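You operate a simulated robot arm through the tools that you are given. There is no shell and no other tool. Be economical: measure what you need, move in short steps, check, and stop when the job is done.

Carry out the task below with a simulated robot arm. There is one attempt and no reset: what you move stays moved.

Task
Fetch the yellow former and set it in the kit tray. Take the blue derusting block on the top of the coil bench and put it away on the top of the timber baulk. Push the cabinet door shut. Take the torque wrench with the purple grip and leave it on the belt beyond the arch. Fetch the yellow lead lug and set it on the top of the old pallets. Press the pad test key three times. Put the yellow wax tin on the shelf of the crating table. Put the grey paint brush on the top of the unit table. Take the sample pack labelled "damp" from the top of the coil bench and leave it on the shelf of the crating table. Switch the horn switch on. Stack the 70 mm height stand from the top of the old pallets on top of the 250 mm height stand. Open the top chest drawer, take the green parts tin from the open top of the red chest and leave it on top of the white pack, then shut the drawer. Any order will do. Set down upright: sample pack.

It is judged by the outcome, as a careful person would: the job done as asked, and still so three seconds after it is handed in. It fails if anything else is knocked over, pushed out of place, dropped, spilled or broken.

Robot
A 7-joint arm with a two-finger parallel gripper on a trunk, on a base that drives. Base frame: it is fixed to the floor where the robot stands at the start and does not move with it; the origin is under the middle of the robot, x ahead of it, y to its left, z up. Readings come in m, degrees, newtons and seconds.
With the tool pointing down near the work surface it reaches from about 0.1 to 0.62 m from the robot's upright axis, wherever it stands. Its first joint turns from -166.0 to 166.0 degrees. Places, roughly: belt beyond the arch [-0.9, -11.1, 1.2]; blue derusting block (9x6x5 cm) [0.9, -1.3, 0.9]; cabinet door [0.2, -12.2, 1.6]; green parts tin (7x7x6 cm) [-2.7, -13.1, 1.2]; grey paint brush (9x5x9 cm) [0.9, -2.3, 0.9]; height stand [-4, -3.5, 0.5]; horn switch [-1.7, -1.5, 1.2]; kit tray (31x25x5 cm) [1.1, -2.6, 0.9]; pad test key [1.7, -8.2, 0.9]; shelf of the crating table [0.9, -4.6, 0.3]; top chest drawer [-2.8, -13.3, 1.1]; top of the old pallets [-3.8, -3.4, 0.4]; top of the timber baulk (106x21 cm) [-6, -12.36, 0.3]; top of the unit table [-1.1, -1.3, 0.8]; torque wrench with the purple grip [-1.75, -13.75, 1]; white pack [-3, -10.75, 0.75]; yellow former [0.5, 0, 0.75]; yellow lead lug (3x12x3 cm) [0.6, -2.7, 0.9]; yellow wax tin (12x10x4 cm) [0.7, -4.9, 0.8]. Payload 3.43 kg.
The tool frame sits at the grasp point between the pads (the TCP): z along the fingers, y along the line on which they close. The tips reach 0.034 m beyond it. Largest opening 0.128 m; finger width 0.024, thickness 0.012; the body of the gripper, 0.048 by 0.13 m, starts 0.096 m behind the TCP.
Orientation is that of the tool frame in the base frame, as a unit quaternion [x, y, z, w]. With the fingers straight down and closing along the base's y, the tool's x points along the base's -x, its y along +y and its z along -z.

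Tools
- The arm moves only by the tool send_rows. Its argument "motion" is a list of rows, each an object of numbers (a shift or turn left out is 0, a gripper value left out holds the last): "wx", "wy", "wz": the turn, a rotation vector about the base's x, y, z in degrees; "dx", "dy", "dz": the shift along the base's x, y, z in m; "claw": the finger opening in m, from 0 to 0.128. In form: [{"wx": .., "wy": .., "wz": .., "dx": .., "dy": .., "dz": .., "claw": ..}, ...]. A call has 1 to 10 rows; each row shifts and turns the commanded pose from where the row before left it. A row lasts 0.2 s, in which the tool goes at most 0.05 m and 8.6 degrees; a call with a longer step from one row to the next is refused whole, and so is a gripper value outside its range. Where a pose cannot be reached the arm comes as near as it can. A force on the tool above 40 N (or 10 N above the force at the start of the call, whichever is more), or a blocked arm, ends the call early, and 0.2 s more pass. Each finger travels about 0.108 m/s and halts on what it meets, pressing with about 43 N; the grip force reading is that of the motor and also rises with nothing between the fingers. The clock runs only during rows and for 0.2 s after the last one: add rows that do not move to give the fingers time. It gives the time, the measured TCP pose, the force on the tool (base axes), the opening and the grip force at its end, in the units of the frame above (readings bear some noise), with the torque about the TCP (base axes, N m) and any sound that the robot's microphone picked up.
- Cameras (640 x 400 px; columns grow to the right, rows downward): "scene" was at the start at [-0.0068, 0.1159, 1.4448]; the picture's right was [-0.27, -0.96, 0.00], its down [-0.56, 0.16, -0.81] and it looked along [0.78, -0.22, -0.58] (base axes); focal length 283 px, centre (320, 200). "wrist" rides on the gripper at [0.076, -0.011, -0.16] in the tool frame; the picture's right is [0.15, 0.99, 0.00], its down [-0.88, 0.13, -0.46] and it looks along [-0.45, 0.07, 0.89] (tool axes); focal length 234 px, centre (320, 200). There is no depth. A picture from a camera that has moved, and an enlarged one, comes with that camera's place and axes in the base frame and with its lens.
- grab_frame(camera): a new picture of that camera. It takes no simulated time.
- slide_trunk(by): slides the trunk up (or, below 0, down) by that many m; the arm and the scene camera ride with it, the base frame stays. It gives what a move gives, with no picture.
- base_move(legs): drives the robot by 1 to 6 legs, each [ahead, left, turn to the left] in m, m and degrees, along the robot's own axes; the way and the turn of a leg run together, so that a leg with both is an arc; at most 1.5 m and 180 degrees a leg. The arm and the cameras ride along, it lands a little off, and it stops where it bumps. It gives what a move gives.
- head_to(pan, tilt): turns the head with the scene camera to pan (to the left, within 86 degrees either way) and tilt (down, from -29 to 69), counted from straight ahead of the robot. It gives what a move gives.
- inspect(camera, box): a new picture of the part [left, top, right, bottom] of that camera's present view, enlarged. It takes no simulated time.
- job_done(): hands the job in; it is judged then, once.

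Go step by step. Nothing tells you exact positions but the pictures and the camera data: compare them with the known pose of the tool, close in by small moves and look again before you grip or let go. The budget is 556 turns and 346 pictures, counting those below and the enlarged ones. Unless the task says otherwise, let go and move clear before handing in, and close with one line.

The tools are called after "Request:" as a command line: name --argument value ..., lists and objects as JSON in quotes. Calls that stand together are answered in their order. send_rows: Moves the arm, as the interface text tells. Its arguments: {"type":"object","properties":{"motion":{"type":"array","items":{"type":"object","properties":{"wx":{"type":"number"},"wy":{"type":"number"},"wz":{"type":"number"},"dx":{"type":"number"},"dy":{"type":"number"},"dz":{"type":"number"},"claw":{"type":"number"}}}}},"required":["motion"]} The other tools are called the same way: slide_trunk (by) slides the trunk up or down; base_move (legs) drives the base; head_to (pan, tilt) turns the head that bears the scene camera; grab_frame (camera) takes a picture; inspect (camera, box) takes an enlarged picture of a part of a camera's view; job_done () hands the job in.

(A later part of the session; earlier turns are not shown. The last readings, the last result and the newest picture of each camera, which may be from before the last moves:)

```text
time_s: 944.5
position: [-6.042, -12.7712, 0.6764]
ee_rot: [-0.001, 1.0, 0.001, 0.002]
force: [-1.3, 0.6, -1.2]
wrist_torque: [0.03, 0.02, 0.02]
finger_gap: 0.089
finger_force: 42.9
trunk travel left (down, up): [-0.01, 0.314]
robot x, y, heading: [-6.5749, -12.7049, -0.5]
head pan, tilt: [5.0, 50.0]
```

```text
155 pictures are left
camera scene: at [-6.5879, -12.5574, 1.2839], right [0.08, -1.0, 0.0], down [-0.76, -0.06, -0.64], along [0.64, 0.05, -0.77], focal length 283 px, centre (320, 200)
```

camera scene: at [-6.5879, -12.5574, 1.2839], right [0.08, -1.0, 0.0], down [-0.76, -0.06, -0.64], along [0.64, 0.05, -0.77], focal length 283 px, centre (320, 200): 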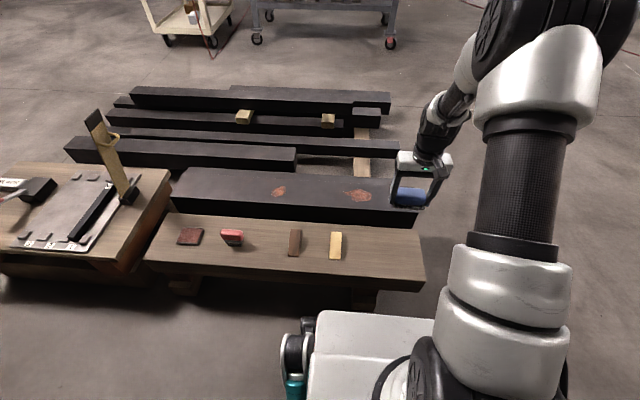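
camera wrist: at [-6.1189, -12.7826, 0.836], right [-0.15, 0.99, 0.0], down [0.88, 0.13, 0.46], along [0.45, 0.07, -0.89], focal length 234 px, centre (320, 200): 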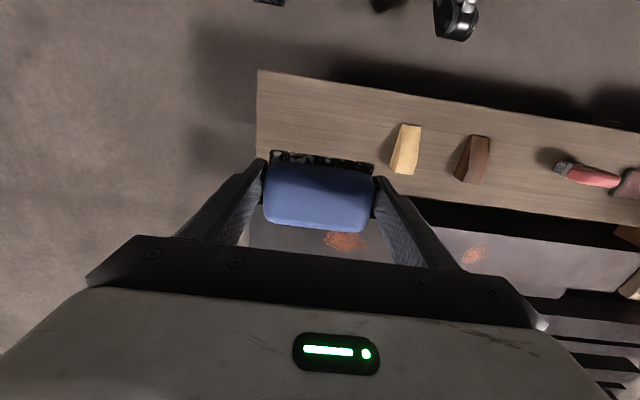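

Request:
send_rows --motion '[{"dx": 0.018, "dz": -0.04}, {"dz": -0.045}, {"dz": -0.045}, {"dz": -0.045}, {"dz": -0.045}, {"dz": -0.04}, {}]'

Request:
grab_frame --camera "wrist"

Request:
inspect --camera "scene" --box '[300, 140, 480, 290]'

```text
time_s: 946.1
position: [-6.025, -12.7735, 0.417]
ee_rot: [-0.001, 1.0, 0.0, 0.002]
force: [0.2, 0.1, -1.7]
wrist_torque: [0.01, 0.0, 0.0]
finger_gap: 0.0892
finger_force: 43.1
trunk travel left (down, up): [-0.01, 0.314]
robot x, y, heading: [-6.5732, -12.7031, -0.1]
head pan, tilt: [5.0, 50.0]
```

```text
154 pictures are left
camera wrist: at [-6.1017, -12.7846, 0.5767], right [-0.15, 0.99, 0.0], down [0.88, 0.13, 0.46], along [0.45, 0.07, -0.89], focal length 234 px, centre (320, 200)
```

wrist: 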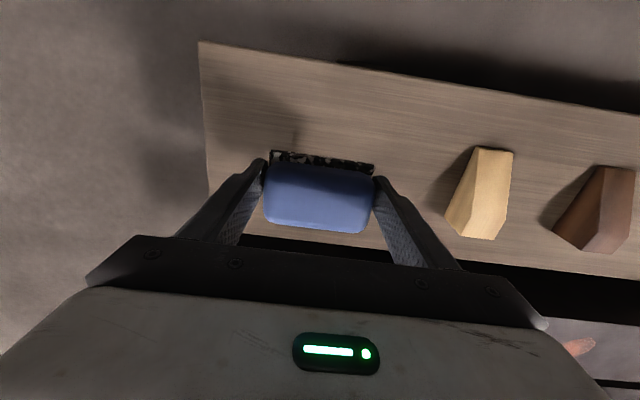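

```text
2.67 times, centred on (390, 215) of scene
camera zoom: at [-6.5876, -12.5574, 1.2838], right [0.08, -1.0, 0.0], down [-0.76, -0.06, -0.64], along [0.64, 0.05, -0.77], focal length 755 px, centre (133, 160)
```

zoom: 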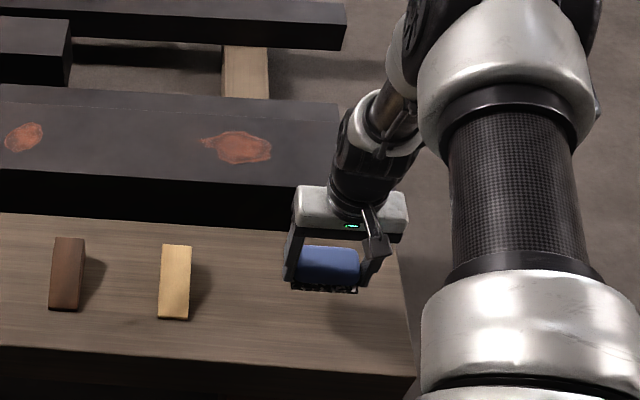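

Request:
send_rows --motion '[{"dz": -0.02, "dx": -0.005}, {"dz": -0.015}, {"dz": -0.006}, {"dz": -0.004}, {"dz": -0.004}, {"dz": -0.004}, {}]'

```text
time_s: 947.7
position: [-6.0298, -12.7728, 0.3646]
ee_rot: [0.001, 1.0, 0.001, 0.0]
force: [-0.1, 0.1, -1.9]
wrist_torque: [0.0, 0.01, 0.01]
finger_gap: 0.0889
finger_force: 43.6
trunk travel left (down, up): [-0.01, 0.314]
robot x, y, heading: [-6.5728, -12.7027, -0.0]
head pan, tilt: [5.0, 50.0]
```

Request:
send_rows --motion '[{"dz": -0.004}, {"dz": -0.004}, {"dz": -0.004}, {"dz": -0.004}, {}]'

```text
time_s: 948.9
position: [-6.0285, -12.7719, 0.3487]
ee_rot: [0.0, 1.0, -0.001, 0.001]
force: [0.4, -0.1, -0.9]
wrist_torque: [-0.04, 0.01, -0.04]
finger_gap: 0.0892
finger_force: 43.1
trunk travel left (down, up): [-0.01, 0.314]
robot x, y, heading: [-6.5776, -12.7011, 0.0]
head pan, tilt: [5.0, 50.0]
```

Request:
send_rows --motion '[{"dz": -0.004}, {"dz": -0.004}, {"dz": -0.003}, {"dz": -0.003}, {}]'

```text
time_s: 950.1
position: [-6.03, -12.7716, 0.3385]
ee_rot: [0.0, 1.0, 0.0, 0.001]
force: [-10.5, 1.9, 26.5]
wrist_torque: [-0.05, -0.32, 0.03]
finger_gap: 0.0893
finger_force: 43.0
trunk travel left (down, up): [-0.01, 0.314]
robot x, y, heading: [-6.5756, -12.7029, -0.1]
head pan, tilt: [5.0, 50.0]
stopped in row 5: the force on the tool passed its limit at 41 N (the readings are from after the stop); the commanded pose is now the measured one
```

Contact. Releasing and rising.

Request:
send_rows --motion '[{"dz": 0.001, "claw": 0.097}, {"claw": 0.115}, {}, {"dz": 0.03}, {"dz": 0.045}, {"dz": 0.045}, {"dz": 0.045}, {"dz": 0.045}, {"dz": 0.045}, {"dz": 0.045}]'

Request:
grab_frame --camera "wrist"

```text
time_s: 952.4
position: [-6.0291, -12.7712, 0.6352]
ee_rot: [0.0, 1.0, 0.001, 0.0]
force: [0.1, -0.6, 0.0]
wrist_torque: [0.0, 0.02, -0.01]
finger_gap: 0.1151
finger_force: 0.1
trunk travel left (down, up): [-0.01, 0.314]
robot x, y, heading: [-6.5727, -12.7058, -0.2]
head pan, tilt: [5.0, 50.0]
```

```text
152 pictures are left
camera wrist: at [-6.104, -12.7835, 0.7953], right [-0.15, 0.99, 0.0], down [0.88, 0.13, 0.46], along [0.45, 0.07, -0.89], focal length 234 px, centre (320, 200)
```

wrist: 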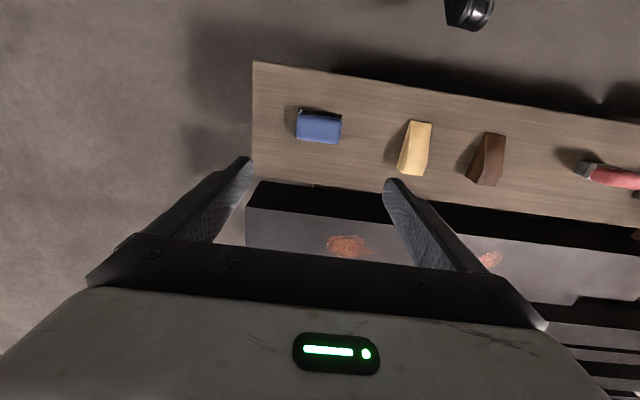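

The block rests on the baulk. Raising the arm and looking southeast for a route to the red chest.

Request:
send_rows --motion '[{"dz": 0.045, "dx": -0.02}, {"dz": 0.045, "dx": -0.02}, {"dz": 0.045, "dx": -0.02}, {"dz": 0.045, "dx": -0.02}, {"dz": 0.045, "dx": -0.02}, {"dz": 0.045, "dx": -0.02}]'

Request:
slide_trunk --by 0.14

Request:
head_to --pan -70 --tilt 15

Request:
grab_frame --camera "scene"

Request:
head_to --pan 15 --tilt 15

Request:
grab_frame --camera "scene"

```text
time_s: 953.8
position: [-6.1496, -12.7697, 0.9082]
ee_rot: [-0.001, 1.0, 0.0, 0.001]
force: [0.1, -0.8, -0.4]
wrist_torque: [-0.01, 0.02, 0.01]
finger_gap: 0.1147
finger_force: 0.0
trunk travel left (down, up): [-0.01, 0.314]
robot x, y, heading: [-6.5755, -12.7038, -0.3]
head pan, tilt: [5.0, 50.0]
```

```text
time_s: 955.4
position: [-6.15, -12.7703, 1.0492]
ee_rot: [0.0, 1.0, 0.0, 0.001]
force: [0.1, -0.4, 0.3]
wrist_torque: [-0.02, 0.01, 0.02]
finger_gap: 0.1149
finger_force: 0.1
trunk travel left (down, up): [-0.15, 0.174]
robot x, y, heading: [-6.572, -12.7034, -0.4]
head pan, tilt: [5.0, 50.0]
```

```text
time_s: 956.9
position: [-6.1489, -12.7706, 1.0486]
ee_rot: [0.0, 1.0, 0.0, 0.001]
force: [0.4, 0.4, -0.2]
wrist_torque: [0.02, -0.02, 0.02]
finger_gap: 0.1148
finger_force: 0.1
trunk travel left (down, up): [-0.15, 0.174]
robot x, y, heading: [-6.5732, -12.7037, 0.1]
head pan, tilt: [-70.0, 15.0]
```

```text
151 pictures are left
camera scene: at [-6.633, -12.6517, 1.4775], right [-0.94, -0.34, 0.0], down [-0.09, 0.24, -0.97], along [0.33, -0.91, -0.26], focal length 283 px, centre (320, 200)
```

scene: 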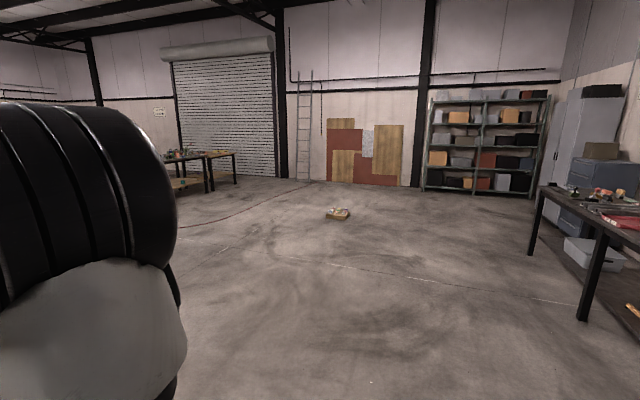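

```text
time_s: 958.5
position: [-6.1494, -12.7708, 1.0487]
ee_rot: [0.0, 1.0, -0.001, 0.001]
force: [-0.4, -0.3, 0.5]
wrist_torque: [-0.02, 0.01, 0.01]
finger_gap: 0.1149
finger_force: 0.1
trunk travel left (down, up): [-0.15, 0.174]
robot x, y, heading: [-6.5752, -12.7018, -0.1]
head pan, tilt: [15.0, 15.0]
```

```text
150 pictures are left
camera scene: at [-6.5743, -12.5401, 1.4776], right [0.25, -0.97, 0.0], down [-0.25, -0.07, -0.97], along [0.93, 0.25, -0.26], focal length 283 px, centre (320, 200)
```

scene: 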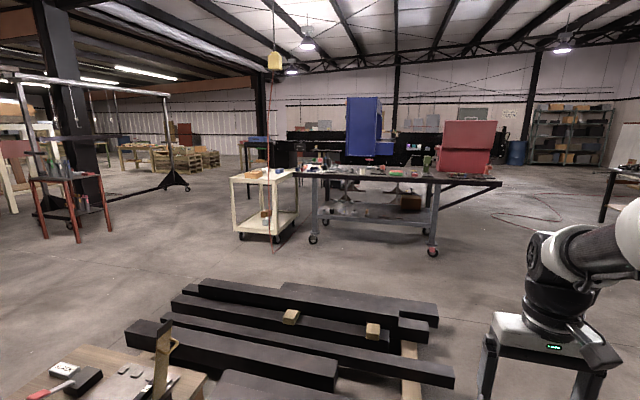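

Request:
inspect --camera "scene" --box '[220, 100, 520, 270]'

```text
2.13 times, centred on (370, 185) of scene
camera zoom: at [-6.5743, -12.5401, 1.4776], right [0.25, -0.97, 0.0], down [-0.25, -0.07, -0.97], along [0.93, 0.25, -0.26], focal length 604 px, centre (213, 232)
```

zoom: 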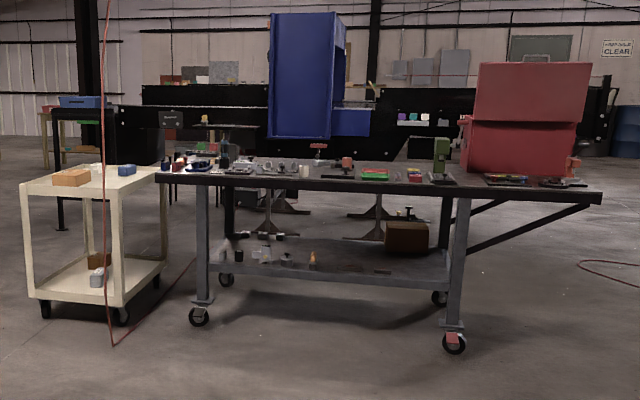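

The chest's drawers face east (+x). I'll go round the south side: strafe to y≈−14.2, then forward east and look.

Request:
base_move --legs '[[0, -1.45, 0], [1.4, 0, 0], [0.9, 0, 0]]'

Request:
head_to --pan 25 --tilt 15

Request:
grab_frame --camera "scene"

```text
time_s: 983.1
position: [-3.8787, -14.2409, 1.0482]
ee_rot: [0.014, 1.0, 0.0, 0.001]
force: [-0.6, -0.6, -0.2]
wrist_torque: [-0.04, -0.03, 0.03]
finger_gap: 0.1148
finger_force: 0.0
trunk travel left (down, up): [-0.15, 0.174]
robot x, y, heading: [-4.2995, -14.1607, -1.7]
head pan, tilt: [15.0, 15.0]
```

```text
time_s: 983.8
position: [-3.8777, -14.241, 1.0484]
ee_rot: [0.014, 1.0, 0.0, 0.001]
force: [-0.4, -1.0, 0.5]
wrist_torque: [0.04, 0.03, -0.03]
finger_gap: 0.1153
finger_force: 0.0
trunk travel left (down, up): [-0.15, 0.174]
robot x, y, heading: [-4.2988, -14.1623, -1.9]
head pan, tilt: [25.0, 15.0]
```

```text
148 pictures are left
camera scene: at [-4.3015, -13.9836, 1.4776], right [0.39, -0.92, 0.0], down [-0.24, -0.1, -0.97], along [0.89, 0.38, -0.26], focal length 283 px, centre (320, 200)
```

scene: 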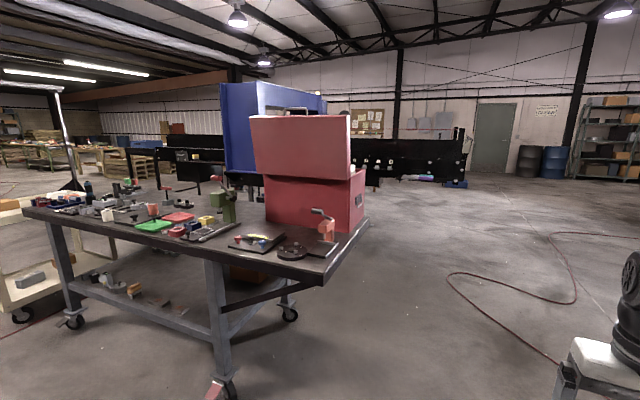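

Request:
inspect --camera "scene" --box '[220, 90, 500, 270]'

```text
2.22 times, centred on (360, 180) of scene
camera zoom: at [-4.3015, -13.9836, 1.4776], right [0.39, -0.92, 0.0], down [-0.24, -0.1, -0.97], along [0.89, 0.38, -0.26], focal length 629 px, centre (231, 244)
```

zoom: 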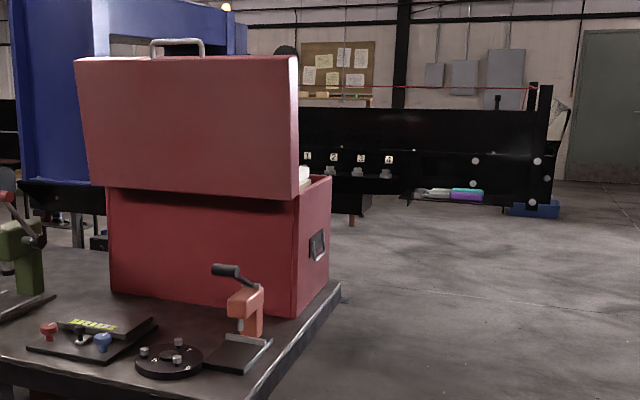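

The chest sits on the table's east edge; the torque wrench lies on a ledge on the black machine's west side. I'll drive to the south end of the aisle between them and face north.

Request:
base_move --legs '[[1.0, -0.1, 1.9], [1.1, 0, 0], [0, 0, 90]]'

Request:
head_to --pan 10 --tilt 20

Request:
grab_frame --camera "scene"

```text
time_s: 998.3
position: [-2.1371, -13.8491, 1.0472]
ee_rot: [0.717, -0.697, 0.0, -0.001]
force: [0.2, -0.6, -0.3]
wrist_torque: [-0.02, 0.01, 0.01]
finger_gap: 0.1149
finger_force: 0.0
trunk travel left (down, up): [-0.15, 0.174]
robot x, y, heading: [-2.1924, -14.2764, 91.2]
head pan, tilt: [25.0, 15.0]
```

```text
time_s: 999.0
position: [-2.137, -13.8488, 1.049]
ee_rot: [0.717, -0.697, 0.0, -0.001]
force: [0.0, 0.1, -0.8]
wrist_torque: [0.02, 0.0, -0.04]
finger_gap: 0.115
finger_force: 0.1
trunk travel left (down, up): [-0.15, 0.174]
robot x, y, heading: [-2.1895, -14.2743, 91.6]
head pan, tilt: [10.0, 20.0]
```

```text
146 pictures are left
camera scene: at [-2.3487, -14.2777, 1.4694], right [0.98, 0.2, 0.0], down [0.07, -0.34, -0.94], along [-0.19, 0.92, -0.34], focal length 283 px, centre (320, 200)
```

scene: 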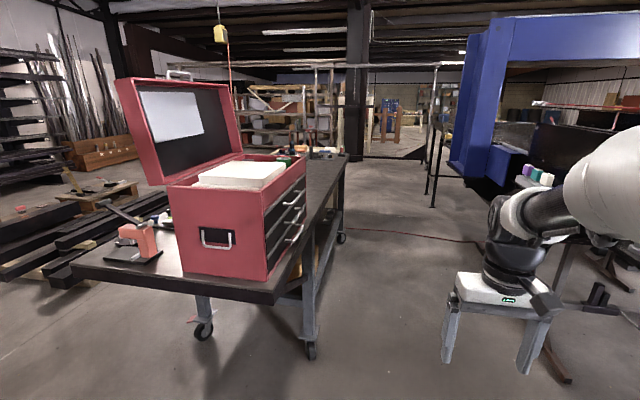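

Request:
inspect --camera "scene" --box '[150, 60, 350, 290]'

```text
1.74 times, centred on (250, 175) of scene
camera zoom: at [-2.3487, -14.2777, 1.4694], right [0.98, 0.2, 0.0], down [0.07, -0.34, -0.94], along [-0.19, 0.92, -0.34], focal length 493 px, centre (442, 244)
```

zoom: 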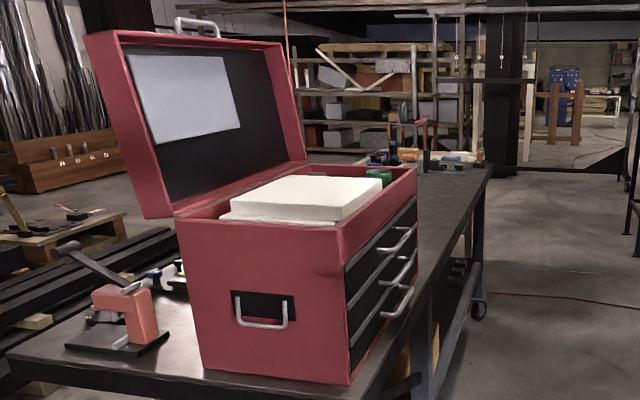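

Request:
head_to --pan -60 --tilt 25

Request:
grab_frame --camera "scene"

Request:
grab_frame --camera "wrist"

```text
time_s: 1000.4
position: [-2.1357, -13.8486, 1.0475]
ee_rot: [0.717, -0.697, -0.001, 0.0]
force: [0.6, 0.1, 0.1]
wrist_torque: [-0.01, 0.04, 0.0]
finger_gap: 0.115
finger_force: 0.1
trunk travel left (down, up): [-0.15, 0.174]
robot x, y, heading: [-2.1915, -14.2744, 91.5]
head pan, tilt: [-60.0, 25.0]
```

```text
144 pictures are left
camera scene: at [-2.2516, -14.3209, 1.4613], right [0.52, -0.85, 0.0], down [-0.36, -0.22, -0.91], along [0.77, 0.47, -0.42], focal length 283 px, centre (320, 200)
```

scene: 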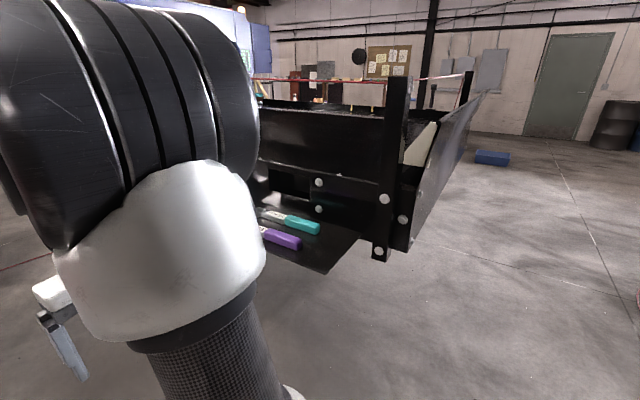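

```text
143 pictures are left
camera wrist: at [-2.1232, -13.9253, 1.2084], right [-0.98, -0.18, 0.0], down [-0.16, 0.88, 0.46], along [-0.08, 0.45, -0.89], focal length 234 px, centre (320, 200)
```

wrist: 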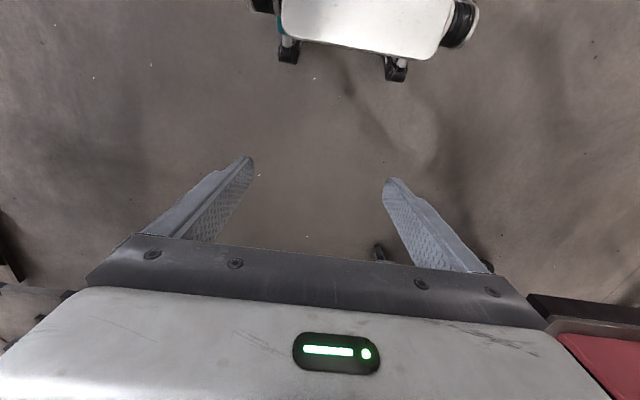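

Purple-grip wrench is on the machine's ledge (about (−1.72,−13.88,1.02)); chest drawer face is x≈−2.69, top handle ≈(−2.66, −13.24, 1.09). I'll turn to face −x, raise/retract the arm, then strafe in front of the chest.

Request:
base_move --legs '[[0, 0, 88.5]]'

Request:
send_rows --motion '[{"dz": 0.04, "dx": 0.02}, {"dz": 0.04, "dx": 0.03}, {"dz": 0.04, "dx": 0.03}, {"dz": 0.04, "dx": 0.03}, {"dz": 0.03}]'

Request:
head_to --pan -30 --tilt 25

Request:
grab_frame --camera "scene"

```text
time_s: 1004.7
position: [-2.6168, -14.2133, 1.0485]
ee_rot: [1.0, 0.008, -0.001, 0.0]
force: [0.0, 1.0, 0.2]
wrist_torque: [-0.01, -0.01, 0.05]
finger_gap: 0.1149
finger_force: 0.1
trunk travel left (down, up): [-0.15, 0.174]
robot x, y, heading: [-2.1921, -14.2736, -179.4]
head pan, tilt: [-60.0, 25.0]
```

```text
time_s: 1005.9
position: [-2.5074, -14.2141, 1.2338]
ee_rot: [1.0, 0.007, 0.007, 0.002]
force: [0.1, 0.9, 0.5]
wrist_torque: [-0.01, 0.01, -0.01]
finger_gap: 0.115
finger_force: 0.0
trunk travel left (down, up): [-0.15, 0.174]
robot x, y, heading: [-2.1885, -14.2767, -179.2]
head pan, tilt: [-60.0, 25.0]
```

```text
time_s: 1006.9
position: [-2.5065, -14.213, 1.2346]
ee_rot: [1.0, 0.008, 0.005, 0.001]
force: [0.3, -0.4, 0.4]
wrist_torque: [0.04, 0.0, 0.02]
finger_gap: 0.1147
finger_force: 0.1
trunk travel left (down, up): [-0.15, 0.174]
robot x, y, heading: [-2.1921, -14.2754, -179.1]
head pan, tilt: [-30.0, 25.0]
```

```text
142 pictures are left
camera scene: at [-2.1538, -14.3385, 1.4639], right [0.82, 0.57, 0.0], down [0.23, -0.33, -0.92], along [-0.52, 0.75, -0.4], focal length 283 px, centre (320, 200)
```

scene: 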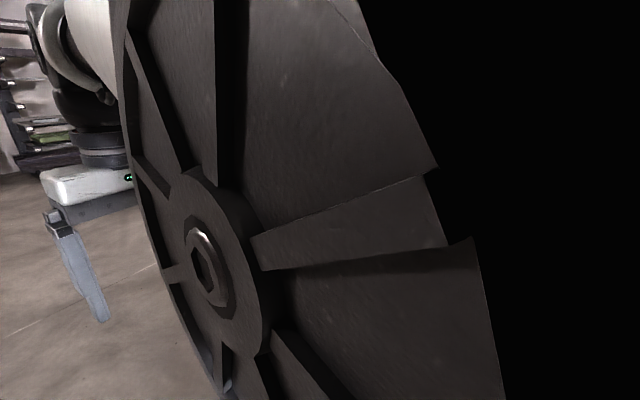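

Request:
base_move --legs '[[-0.03, -0.5, -0.9], [0, -0.47, 0]]'

Request:
grab_frame --camera "wrist"

Request:
head_to --pan 10 --tilt 35

Request:
grab_frame --camera "scene"

```text
time_s: 1016.9
position: [-2.4785, -13.2349, 1.2343]
ee_rot: [1.0, 0.0, 0.007, 0.001]
force: [0.3, 0.5, -0.2]
wrist_torque: [0.0, -0.02, 0.02]
finger_gap: 0.1149
finger_force: 0.0
trunk travel left (down, up): [-0.15, 0.174]
robot x, y, heading: [-2.1618, -13.2993, 180.0]
head pan, tilt: [-30.0, 25.0]
```

```text
141 pictures are left
camera wrist: at [-2.4053, -13.2239, 1.3956], right [0.15, -0.99, 0.0], down [-0.89, -0.13, 0.44], along [-0.44, -0.07, -0.9], focal length 234 px, centre (320, 200)
```

wrist: 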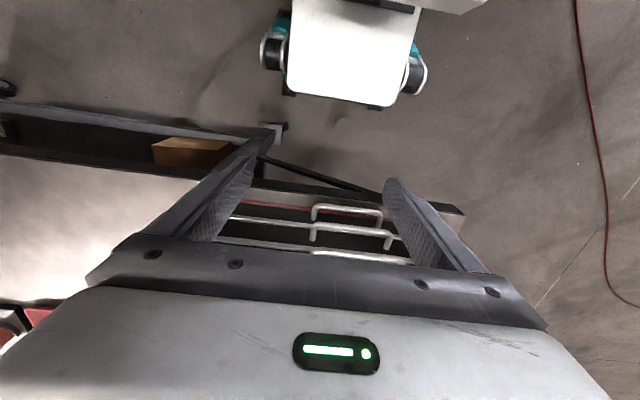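

```text
time_s: 1018.0
position: [-2.4805, -13.2343, 1.2308]
ee_rot: [1.0, 0.001, 0.014, 0.002]
force: [0.6, 0.0, 0.9]
wrist_torque: [0.0, 0.02, 0.04]
finger_gap: 0.115
finger_force: 0.2
trunk travel left (down, up): [-0.15, 0.174]
robot x, y, heading: [-2.1612, -13.3012, 179.8]
head pan, tilt: [10.0, 35.0]
```

```text
140 pictures are left
camera scene: at [-2.14, -13.3752, 1.4659], right [0.71, 0.7, 0.0], down [0.26, -0.27, -0.93], along [-0.65, 0.66, -0.38], focal length 283 px, centre (320, 200)
```

scene: 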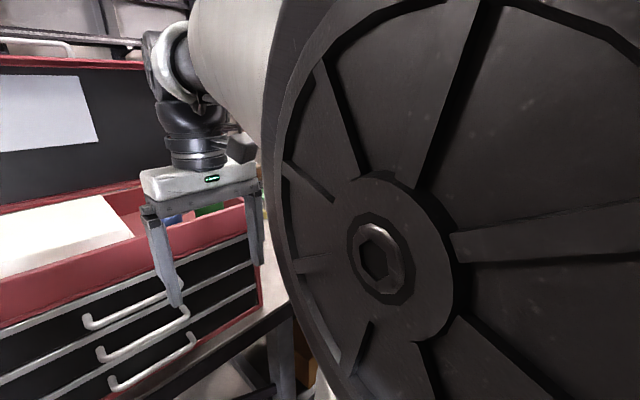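

The arm, tucked high, seems to be crowding the head. I'll lower the tool a bit to free it, then look again.

Request:
send_rows --motion '[{"dz": -0.04}, {"dz": -0.04}, {"dz": -0.04, "dx": -0.01}]'

Request:
head_to --pan 20 --tilt 35

Request:
grab_frame --camera "scene"

Request:
grab_frame --camera "wrist"

```text
time_s: 1018.8
position: [-2.4895, -13.2367, 1.1123]
ee_rot: [1.0, 0.0, 0.009, 0.002]
force: [0.7, -1.2, -0.9]
wrist_torque: [0.01, 0.04, -0.03]
finger_gap: 0.115
finger_force: 0.1
trunk travel left (down, up): [-0.15, 0.174]
robot x, y, heading: [-2.1638, -13.3005, 179.8]
head pan, tilt: [10.0, 35.0]
```

```text
time_s: 1019.5
position: [-2.4896, -13.2368, 1.1118]
ee_rot: [1.0, 0.0, 0.01, 0.002]
force: [0.4, 0.0, 0.8]
wrist_torque: [-0.01, 0.0, 0.01]
finger_gap: 0.1149
finger_force: 0.0
trunk travel left (down, up): [-0.15, 0.174]
robot x, y, heading: [-2.1637, -13.3018, 179.9]
head pan, tilt: [20.0, 35.0]
```

```text
139 pictures are left
camera scene: at [-2.1559, -13.3966, 1.464], right [0.48, 0.88, 0.0], down [0.35, -0.19, -0.92], along [-0.8, 0.44, -0.4], focal length 283 px, centre (320, 200)
```

scene: 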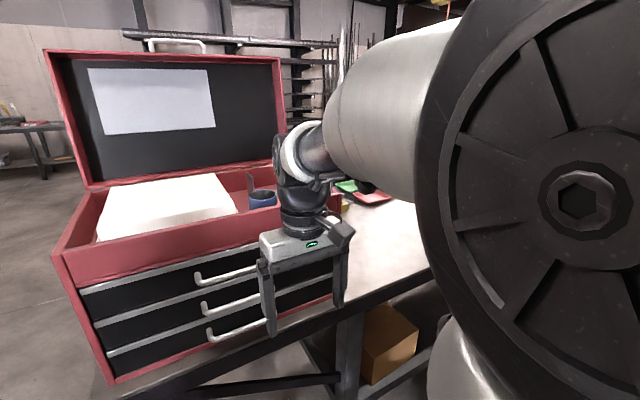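

```text
138 pictures are left
camera wrist: at [-2.4176, -13.2257, 1.2737], right [0.15, -0.99, 0.01], down [-0.89, -0.13, 0.44], along [-0.43, -0.07, -0.9], focal length 234 px, centre (320, 200)
```

wrist: 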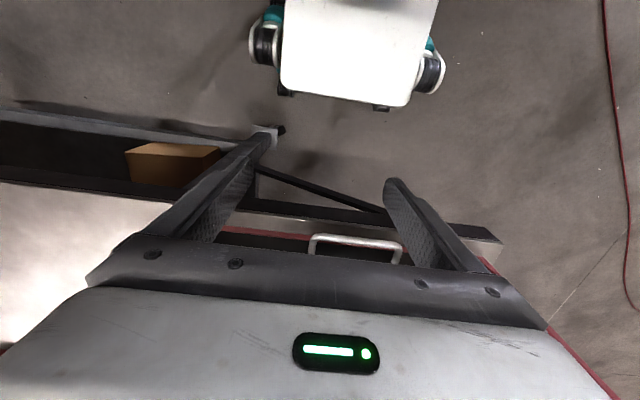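

The head camera is offset but usable. Top handle bar ≈(−2.66, −13.335, 1.08). I'll rotate the tool so the fingers close along x and look down at the handle.

Request:
send_rows --motion '[{"wz": -8.6, "dz": 0.01, "dy": -0.009}, {"wz": -8.6, "dz": 0.01, "dy": -0.009}, {"wz": -8.6, "dz": 0.01, "dy": -0.009}, {"wz": -8.6, "dz": 0.01, "dy": -0.009}, {"wz": -8.6, "dz": 0.01, "dy": -0.009}, {"wz": -8.6, "dz": 0.01, "dy": -0.009}, {"wz": -8.6, "dz": 0.01, "dy": -0.009}, {"wz": -8.6, "dz": 0.01, "dy": -0.009}, {"wz": -8.6, "dy": -0.009}, {"wz": -8.6, "dy": -0.009, "claw": 0.06}]'

Request:
send_rows --motion '[{"wz": -4, "dx": -0.04}, {"dx": -0.04}, {}]'

Request:
grab_frame --camera "wrist"

Request:
grab_frame --camera "scene"

```text
time_s: 1021.9
position: [-2.4977, -13.3215, 1.1597]
ee_rot: [0.728, -0.683, 0.051, -0.024]
force: [-0.1, 0.7, -0.5]
wrist_torque: [-0.01, 0.01, 0.03]
finger_gap: 0.0598
finger_force: 0.0
trunk travel left (down, up): [-0.15, 0.174]
robot x, y, heading: [-2.1658, -13.3036, 180.0]
head pan, tilt: [20.0, 35.0]
stopped in row 10: the arm was blocked; the commanded pose is now the measured one
```

```text
time_s: 1022.7
position: [-2.5743, -13.3216, 1.1636]
ee_rot: [-0.705, 0.708, -0.048, 0.02]
force: [0.3, -0.2, -0.5]
wrist_torque: [0.0, -0.03, 0.01]
finger_gap: 0.0601
finger_force: 0.1
trunk travel left (down, up): [-0.15, 0.174]
robot x, y, heading: [-2.1627, -13.3039, 179.8]
head pan, tilt: [20.0, 35.0]
```

```text
137 pictures are left
camera wrist: at [-2.5802, -13.3922, 1.3271], right [-0.99, -0.14, -0.09], down [-0.17, 0.9, 0.41], along [0.02, 0.42, -0.91], focal length 234 px, centre (320, 200)
```

wrist: 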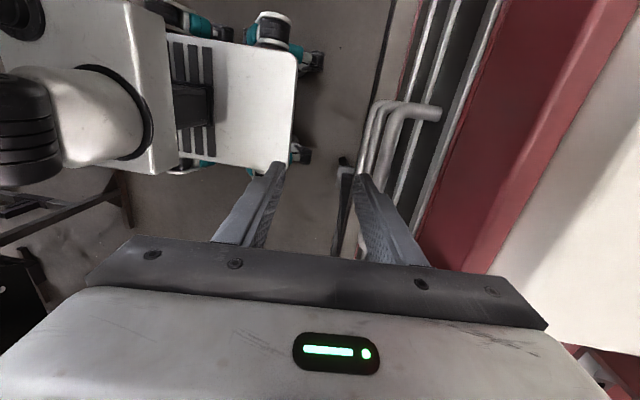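

```text
136 pictures are left
camera scene: at [-2.158, -13.471, 1.4456], right [-0.34, 0.94, 0.0], down [0.54, 0.19, -0.82], along [-0.77, -0.28, -0.57], focal length 283 px, centre (320, 200)
```

scene: 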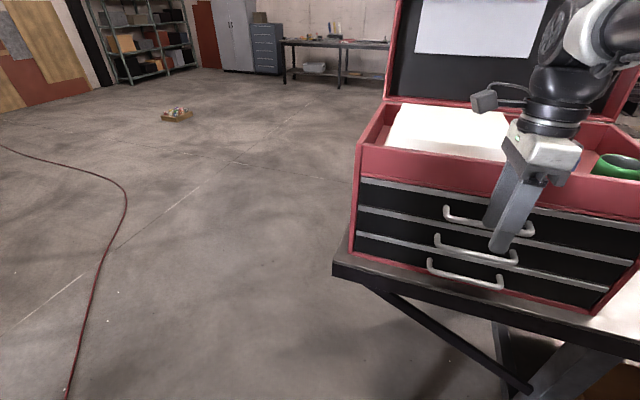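

Now the head is free and the top handle is clear: bar at about (−2.622, −13.32, 1.12), ~4 cm off the face. I'll level the tool, narrow the fingers to 40 mm and move above the bar.

Request:
send_rows --motion '[{"wx": 2.3, "wy": 5.5, "dz": 0.03, "claw": 0.04}, {"dx": -0.024, "dz": 0.02}, {"dx": -0.024}, {}]'

Request:
grab_frame --camera "wrist"

Request:
inspect --camera "scene" --box '[400, 60, 640, 300]'

```text
time_s: 1023.7
position: [-2.6244, -13.3243, 1.2136]
ee_rot: [-0.705, 0.709, 0.0, 0.001]
force: [-0.3, 0.4, 0.1]
wrist_torque: [0.0, -0.03, -0.02]
finger_gap: 0.0399
finger_force: 0.1
trunk travel left (down, up): [-0.15, 0.174]
robot x, y, heading: [-2.1605, -13.3037, 180.0]
head pan, tilt: [20.0, 35.0]
```

```text
135 pictures are left
camera wrist: at [-2.6147, -13.4009, 1.3736], right [-0.99, -0.14, 0.0], down [-0.13, 0.88, 0.46], along [-0.06, 0.45, -0.89], focal length 234 px, centre (320, 200)
```

wrist: 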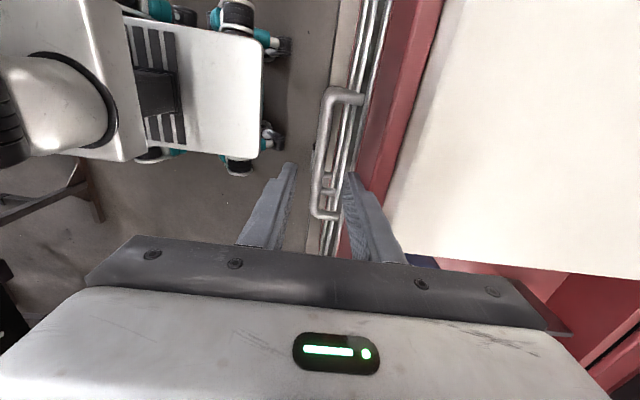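

```text
1.67 times, centred on (520, 180) of scene
camera zoom: at [-2.1579, -13.4711, 1.4456], right [-0.34, 0.94, 0.0], down [0.54, 0.19, -0.82], along [-0.77, -0.28, -0.57], focal length 472 px, centre (-13, 233)
```

zoom: 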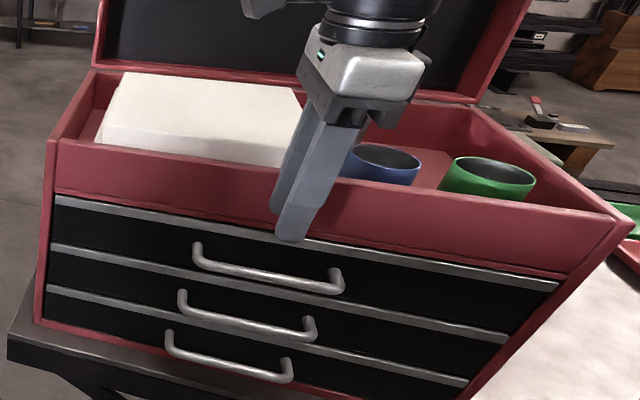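

Request:
send_rows --motion '[{"claw": 0.034, "dx": 0.001, "dz": -0.03}, {"dz": -0.03}, {"dz": -0.02}, {}]'

Request:
inspect --camera "scene" --box '[440, 150, 600, 280]'

Request:
inspect --camera "wrist" --box '[240, 60, 440, 260]'

```text
time_s: 1024.5
position: [-2.6265, -13.3229, 1.1452]
ee_rot: [-0.705, 0.709, 0.011, -0.01]
force: [6.0, 0.8, 10.9]
wrist_torque: [0.12, 0.66, 0.04]
finger_gap: 0.0317
finger_force: 0.1
trunk travel left (down, up): [-0.15, 0.174]
robot x, y, heading: [-2.1629, -13.3022, 179.7]
head pan, tilt: [20.0, 35.0]
stopped in row 4: the force on the tool passed its limit at 48 N (the readings are from after the stop); the commanded pose is now the measured one
```

```text
3.08 times, centred on (520, 215) of scene
camera zoom: at [-2.1563, -13.4709, 1.4456], right [-0.34, 0.94, 0.0], down [0.54, 0.19, -0.82], along [-0.77, -0.28, -0.57], focal length 871 px, centre (-295, 154)
```

zoom: 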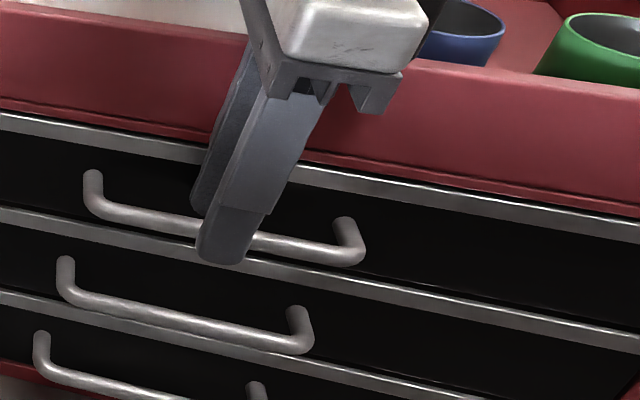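

```text
2.00 times, centred on (340, 160) of wrist
camera zoom: at [-2.6115, -13.399, 1.3049], right [-0.99, -0.14, 0.03], down [-0.11, 0.88, 0.46], along [-0.09, 0.45, -0.89], focal length 468 px, centre (280, 280)
```

zoom: 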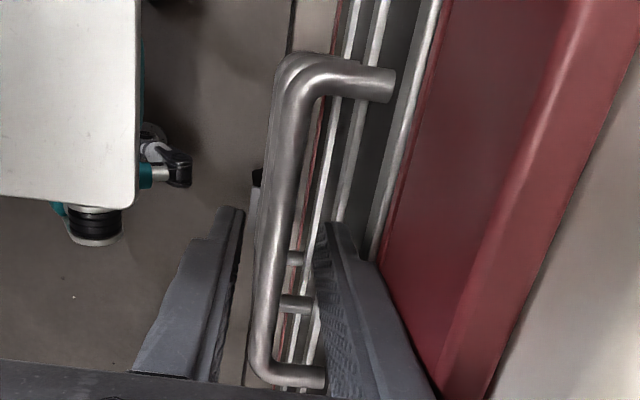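

The inner finger touched the drawer trim. I'll rise, shift 5 mm out, narrow a bit, and try again.

Request:
send_rows --motion '[{"dz": 0.015}, {"wx": 0.0, "wy": -1.2, "claw": 0.028, "dx": 0.004}, {}, {"dz": -0.02}, {"dz": -0.01}, {}]'

Request:
inspect --camera "wrist" --box '[240, 60, 440, 260]'

```text
time_s: 1025.6
position: [-2.6278, -13.3228, 1.1441]
ee_rot: [-0.705, 0.709, 0.012, -0.012]
force: [1.0, 0.7, 11.8]
wrist_torque: [0.29, 0.71, -0.05]
finger_gap: 0.0281
finger_force: 0.0
trunk travel left (down, up): [-0.15, 0.174]
robot x, y, heading: [-2.1636, -13.2981, 179.8]
head pan, tilt: [20.0, 35.0]
stopped in row 5: the force on the tool passed its limit at 52 N (the readings are from after the stop); the commanded pose is now the measured one
```

```text
2.00 times, centred on (340, 160) of wrist
camera zoom: at [-2.6121, -13.3995, 1.3045], right [-0.99, -0.14, 0.03], down [-0.11, 0.88, 0.46], along [-0.09, 0.45, -0.89], focal length 468 px, centre (280, 280)
```

zoom: 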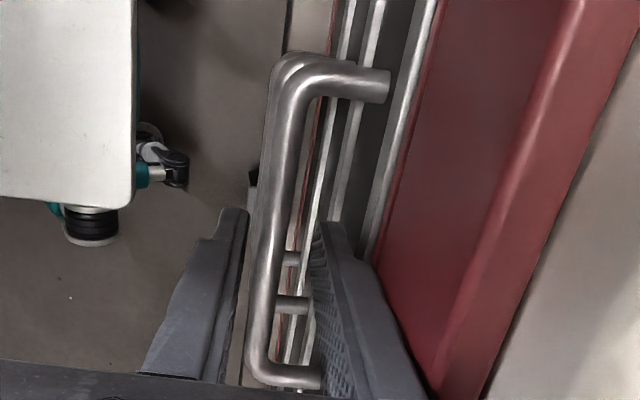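

The gripper's body met the chest rim (rim z≈1.24). I'll lean the tool ~40° so the body stays outside and approach the bar at that angle.

Request:
send_rows --motion '[{"dz": 0.04}, {"dz": 0.02, "dx": 0.03}, {"dx": 0.045, "wy": 1.4}, {"wy": 8}, {"wy": 8}, {"wy": 8}, {"wy": 8}, {"wy": 8}, {"claw": 0.035}]'

Request:
grab_frame --camera "wrist"

Request:
inspect --camera "scene" --box '[400, 60, 640, 300]'

```text
time_s: 1027.6
position: [-2.5533, -13.3234, 1.203]
ee_rot: [-0.656, 0.659, 0.259, -0.261]
force: [0.1, -0.4, -0.1]
wrist_torque: [0.0, 0.02, 0.02]
finger_gap: 0.0348
finger_force: 0.1
trunk travel left (down, up): [-0.15, 0.174]
robot x, y, heading: [-2.1634, -13.3028, 179.7]
head pan, tilt: [20.0, 35.0]
```

```text
130 pictures are left
camera wrist: at [-2.4359, -13.3997, 1.3125], right [-0.72, -0.14, 0.68], down [0.22, 0.88, 0.42], along [-0.66, 0.45, -0.61], focal length 234 px, centre (320, 200)
```

wrist: 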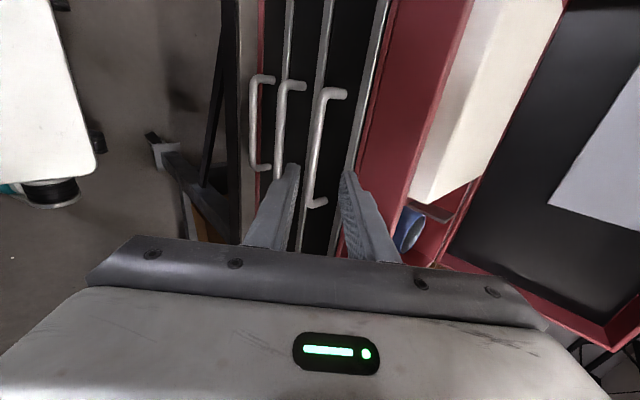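

```text
1.67 times, centred on (520, 180) of scene
camera zoom: at [-2.1577, -13.4711, 1.4456], right [-0.34, 0.94, 0.0], down [0.54, 0.19, -0.82], along [-0.77, -0.28, -0.57], focal length 472 px, centre (-13, 233)
```

zoom: 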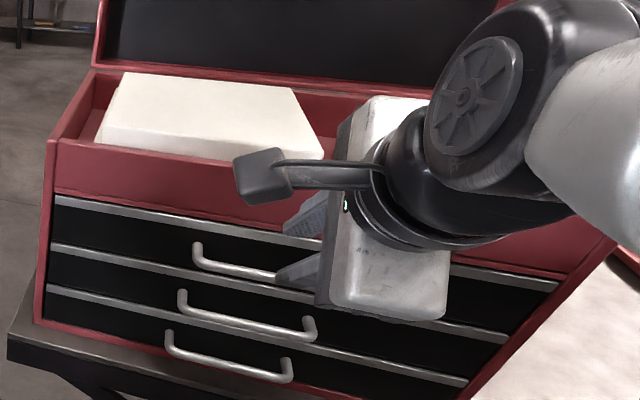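

Aligned: the bar lies on the tool axis. Moving in ~9.5 cm and gripping.

Request:
send_rows --motion '[{"dx": -0.025, "dz": -0.027}, {"dx": -0.02, "dz": -0.021}, {"dx": -0.012, "dz": -0.013}, {"dx": -0.007, "dz": -0.007}, {}]'

Request:
grab_frame --camera "wrist"

```text
time_s: 1028.6
position: [-2.6099, -13.3245, 1.1529]
ee_rot: [-0.653, 0.655, 0.269, -0.27]
force: [30.2, 0.1, 25.4]
wrist_torque: [-0.11, -0.84, 0.39]
finger_gap: 0.037
finger_force: 2.1
trunk travel left (down, up): [-0.15, 0.174]
robot x, y, heading: [-2.1635, -13.2987, 180.0]
head pan, tilt: [20.0, 35.0]
stopped in row 4: the force on the tool passed its limit at 54 N (the readings are from after the stop); the commanded pose is now the measured one
```

```text
128 pictures are left
camera wrist: at [-2.4907, -13.4013, 1.2598], right [-0.7, -0.14, 0.7], down [0.23, 0.88, 0.41], along [-0.67, 0.45, -0.58], focal length 234 px, centre (320, 200)
```

wrist: 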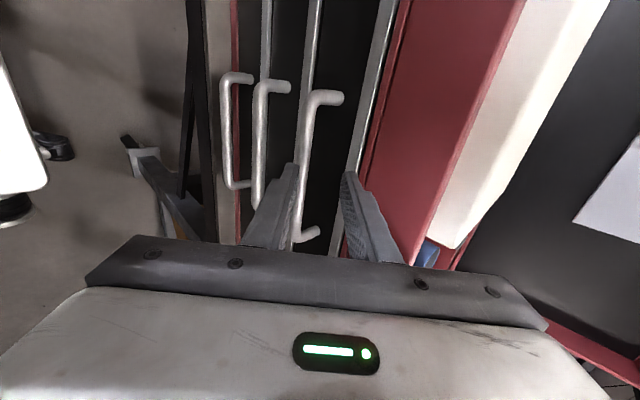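

The outer fingertip landed on the bar; the bar is ~1.5 cm lower/outer than I aimed. Backing off, shifting and re-approaching.

Request:
send_rows --motion '[{"dx": 0.02, "dz": 0.022}, {"dx": 0.018, "dz": -0.018, "wy": -1.0}, {}]'

Request:
grab_frame --camera "wrist"

```text
time_s: 1029.4
position: [-2.5762, -13.3243, 1.1581]
ee_rot: [0.656, -0.655, -0.266, 0.264]
force: [-0.4, -0.2, 0.7]
wrist_torque: [0.01, 0.0, 0.0]
finger_gap: 0.0349
finger_force: 0.0
trunk travel left (down, up): [-0.15, 0.174]
robot x, y, heading: [-2.1607, -13.3038, 179.8]
head pan, tilt: [20.0, 35.0]
```

```text
127 pictures are left
camera wrist: at [-2.4569, -13.4012, 1.2651], right [-0.71, -0.15, 0.69], down [0.22, 0.88, 0.42], along [-0.67, 0.45, -0.59], focal length 234 px, centre (320, 200)
```

wrist: 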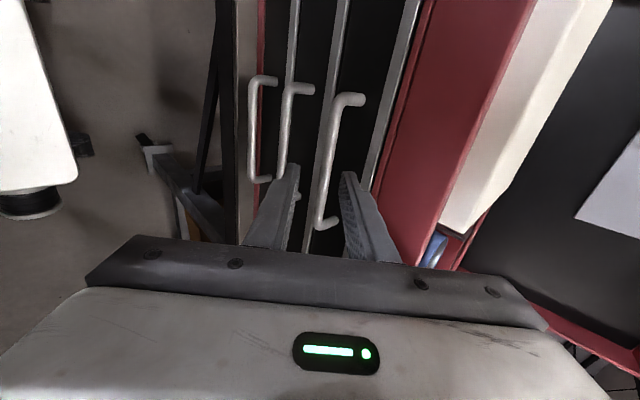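

Request:
send_rows --motion '[{"dx": -0.014, "dz": -0.015}, {"dx": -0.012, "dz": -0.013}, {"dx": -0.007, "dz": -0.008}, {}]'

Request:
grab_frame --camera "wrist"

```text
time_s: 1030.4
position: [-2.61, -13.3251, 1.1232]
ee_rot: [-0.655, 0.656, 0.268, -0.265]
force: [0.4, 0.4, 0.5]
wrist_torque: [0.0, 0.01, -0.01]
finger_gap: 0.035
finger_force: 0.1
trunk travel left (down, up): [-0.15, 0.174]
robot x, y, heading: [-2.1654, -13.3014, 179.6]
head pan, tilt: [20.0, 35.0]
```

```text
126 pictures are left
camera wrist: at [-2.4906, -13.402, 1.231], right [-0.71, -0.15, 0.69], down [0.23, 0.88, 0.42], along [-0.67, 0.45, -0.59], focal length 234 px, centre (320, 200)
```

wrist: 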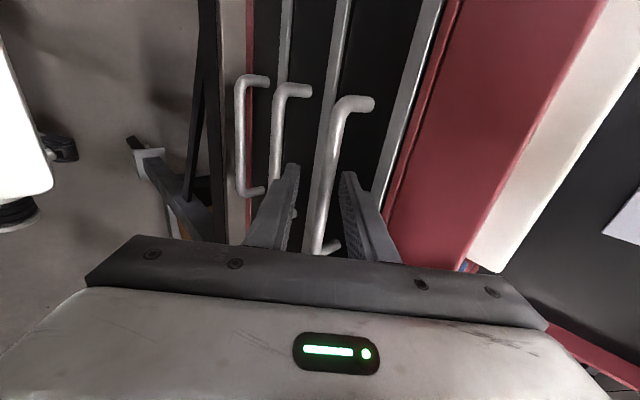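

The bar is between the fingers. Closing and pulling the drawer out gently along +x.

Request:
send_rows --motion '[{"claw": 0.015}, {"claw": 0.005}, {"claw": 0.005}, {"dx": 0.01}, {"dx": 0.015}, {"dx": 0.02}]'

Request:
grab_frame --camera "scene"

```text
time_s: 1031.3
position: [-2.6102, -13.3244, 1.1255]
ee_rot: [-0.654, 0.654, 0.27, -0.269]
force: [-3.3, -1.9, 7.3]
wrist_torque: [0.21, 0.16, 0.54]
finger_gap: 0.0117
finger_force: 44.7
trunk travel left (down, up): [-0.15, 0.174]
robot x, y, heading: [-2.1632, -13.2999, 179.9]
head pan, tilt: [20.0, 35.0]
stopped in row 4: the force on the tool passed its limit at 49 N (the readings are from after the stop); the commanded pose is now the measured one
```

```text
125 pictures are left
camera scene: at [-2.1076, -13.52, 1.438], right [-0.92, 0.39, 0.0], down [0.25, 0.59, -0.77], along [-0.3, -0.71, -0.64], focal length 283 px, centre (320, 200)
```

scene: 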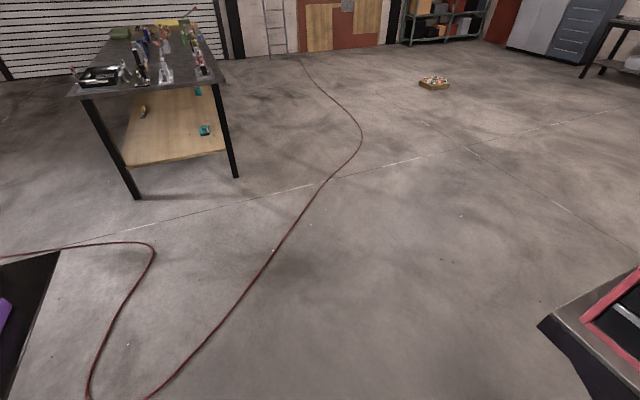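

Request:
send_rows --motion '[{"dx": 0.003}, {"dx": 0.004}, {"dx": 0.005}, {"dx": 0.006}, {"dx": 0.006}, {"dx": 0.006}]'

```text
time_s: 1032.8
position: [-2.5761, -13.3244, 1.1261]
ee_rot: [0.655, -0.653, -0.269, 0.267]
force: [0.6, 7.2, 1.9]
wrist_torque: [0.33, 0.0, -0.16]
finger_gap: 0.0116
finger_force: 45.0
trunk travel left (down, up): [-0.15, 0.174]
robot x, y, heading: [-2.1612, -13.2996, 179.6]
head pan, tilt: [20.0, 35.0]
```

The drawer is sliding. Continuing to pull.

Request:
send_rows --motion '[{"dx": 0.007}, {"dx": 0.008}, {"dx": 0.008}, {"dx": 0.008}, {"dx": 0.008}, {"dx": 0.008}, {"dx": 0.008}, {"dx": 0.008}]'

Request:
grab_frame --camera "wrist"

```text
time_s: 1034.5
position: [-2.5164, -13.3252, 1.1256]
ee_rot: [-0.654, 0.656, 0.267, -0.265]
force: [-0.1, -7.2, 11.3]
wrist_torque: [0.45, 0.16, 0.57]
finger_gap: 0.0119
finger_force: 44.9
trunk travel left (down, up): [-0.15, 0.174]
robot x, y, heading: [-2.1607, -13.3006, 180.0]
head pan, tilt: [20.0, 35.0]
```

```text
124 pictures are left
camera wrist: at [-2.398, -13.4019, 1.2324], right [-0.71, -0.14, 0.69], down [0.23, 0.88, 0.42], along [-0.67, 0.45, -0.59], focal length 234 px, centre (320, 200)
```

wrist: 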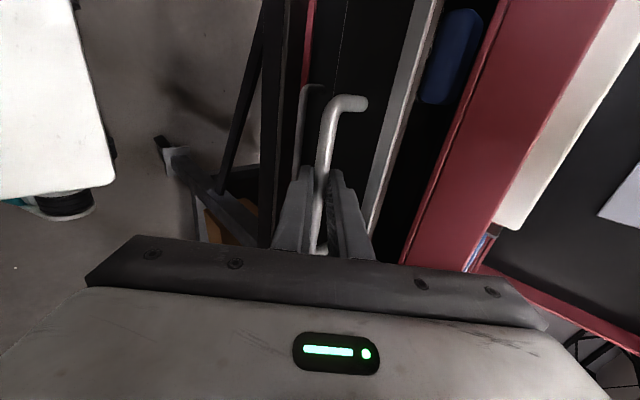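

Request:
send_rows --motion '[{"dx": 0.008}, {"dx": 0.008}, {"dx": 0.008}, {"dx": 0.008}, {"dx": 0.008}, {"dx": 0.008}]'

```text
time_s: 1035.3
position: [-2.4974, -13.3242, 1.125]
ee_rot: [-0.659, 0.659, 0.258, -0.255]
force: [0.5, 1.2, -8.9]
wrist_torque: [0.44, 0.02, 0.41]
finger_gap: 0.0117
finger_force: 45.0
out of reach, approached as far as the arm can: row 1, 2, 3
trunk travel left (down, up): [-0.15, 0.174]
robot x, y, heading: [-2.1612, -13.3009, 180.1]
head pan, tilt: [20.0, 35.0]
stopped in row 3: the force on the tool passed its limit at 45 N (the readings are from after the stop); the commanded pose is now the measured one
```

The arm is near its inner limit; I'll pull the rest by backing the base slowly.

Request:
base_move --legs '[[-0.06, 0, 0]]'

Request:
grab_frame --camera "wrist"

```text
time_s: 1036.3
position: [-2.4393, -13.3244, 1.1251]
ee_rot: [-0.657, 0.66, 0.258, -0.257]
force: [0.1, 3.8, -19.1]
wrist_torque: [0.77, -0.13, 0.48]
finger_gap: 0.0116
finger_force: 45.2
trunk travel left (down, up): [-0.15, 0.174]
robot x, y, heading: [-2.1056, -13.2995, 179.6]
head pan, tilt: [20.0, 35.0]
```

```text
123 pictures are left
camera wrist: at [-2.3231, -13.4018, 1.2359], right [-0.73, -0.14, 0.67], down [0.22, 0.88, 0.42], along [-0.65, 0.45, -0.61], focal length 234 px, centre (320, 200)
```

wrist: 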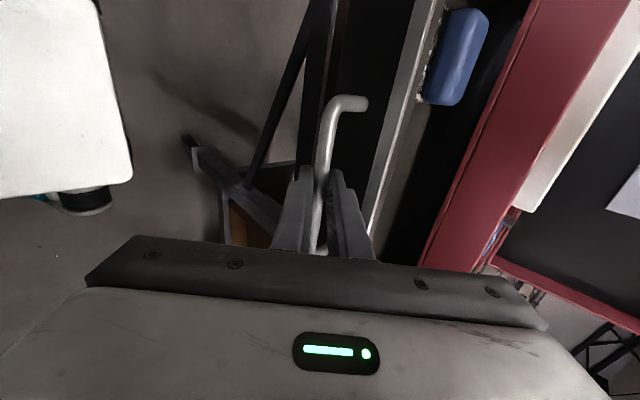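

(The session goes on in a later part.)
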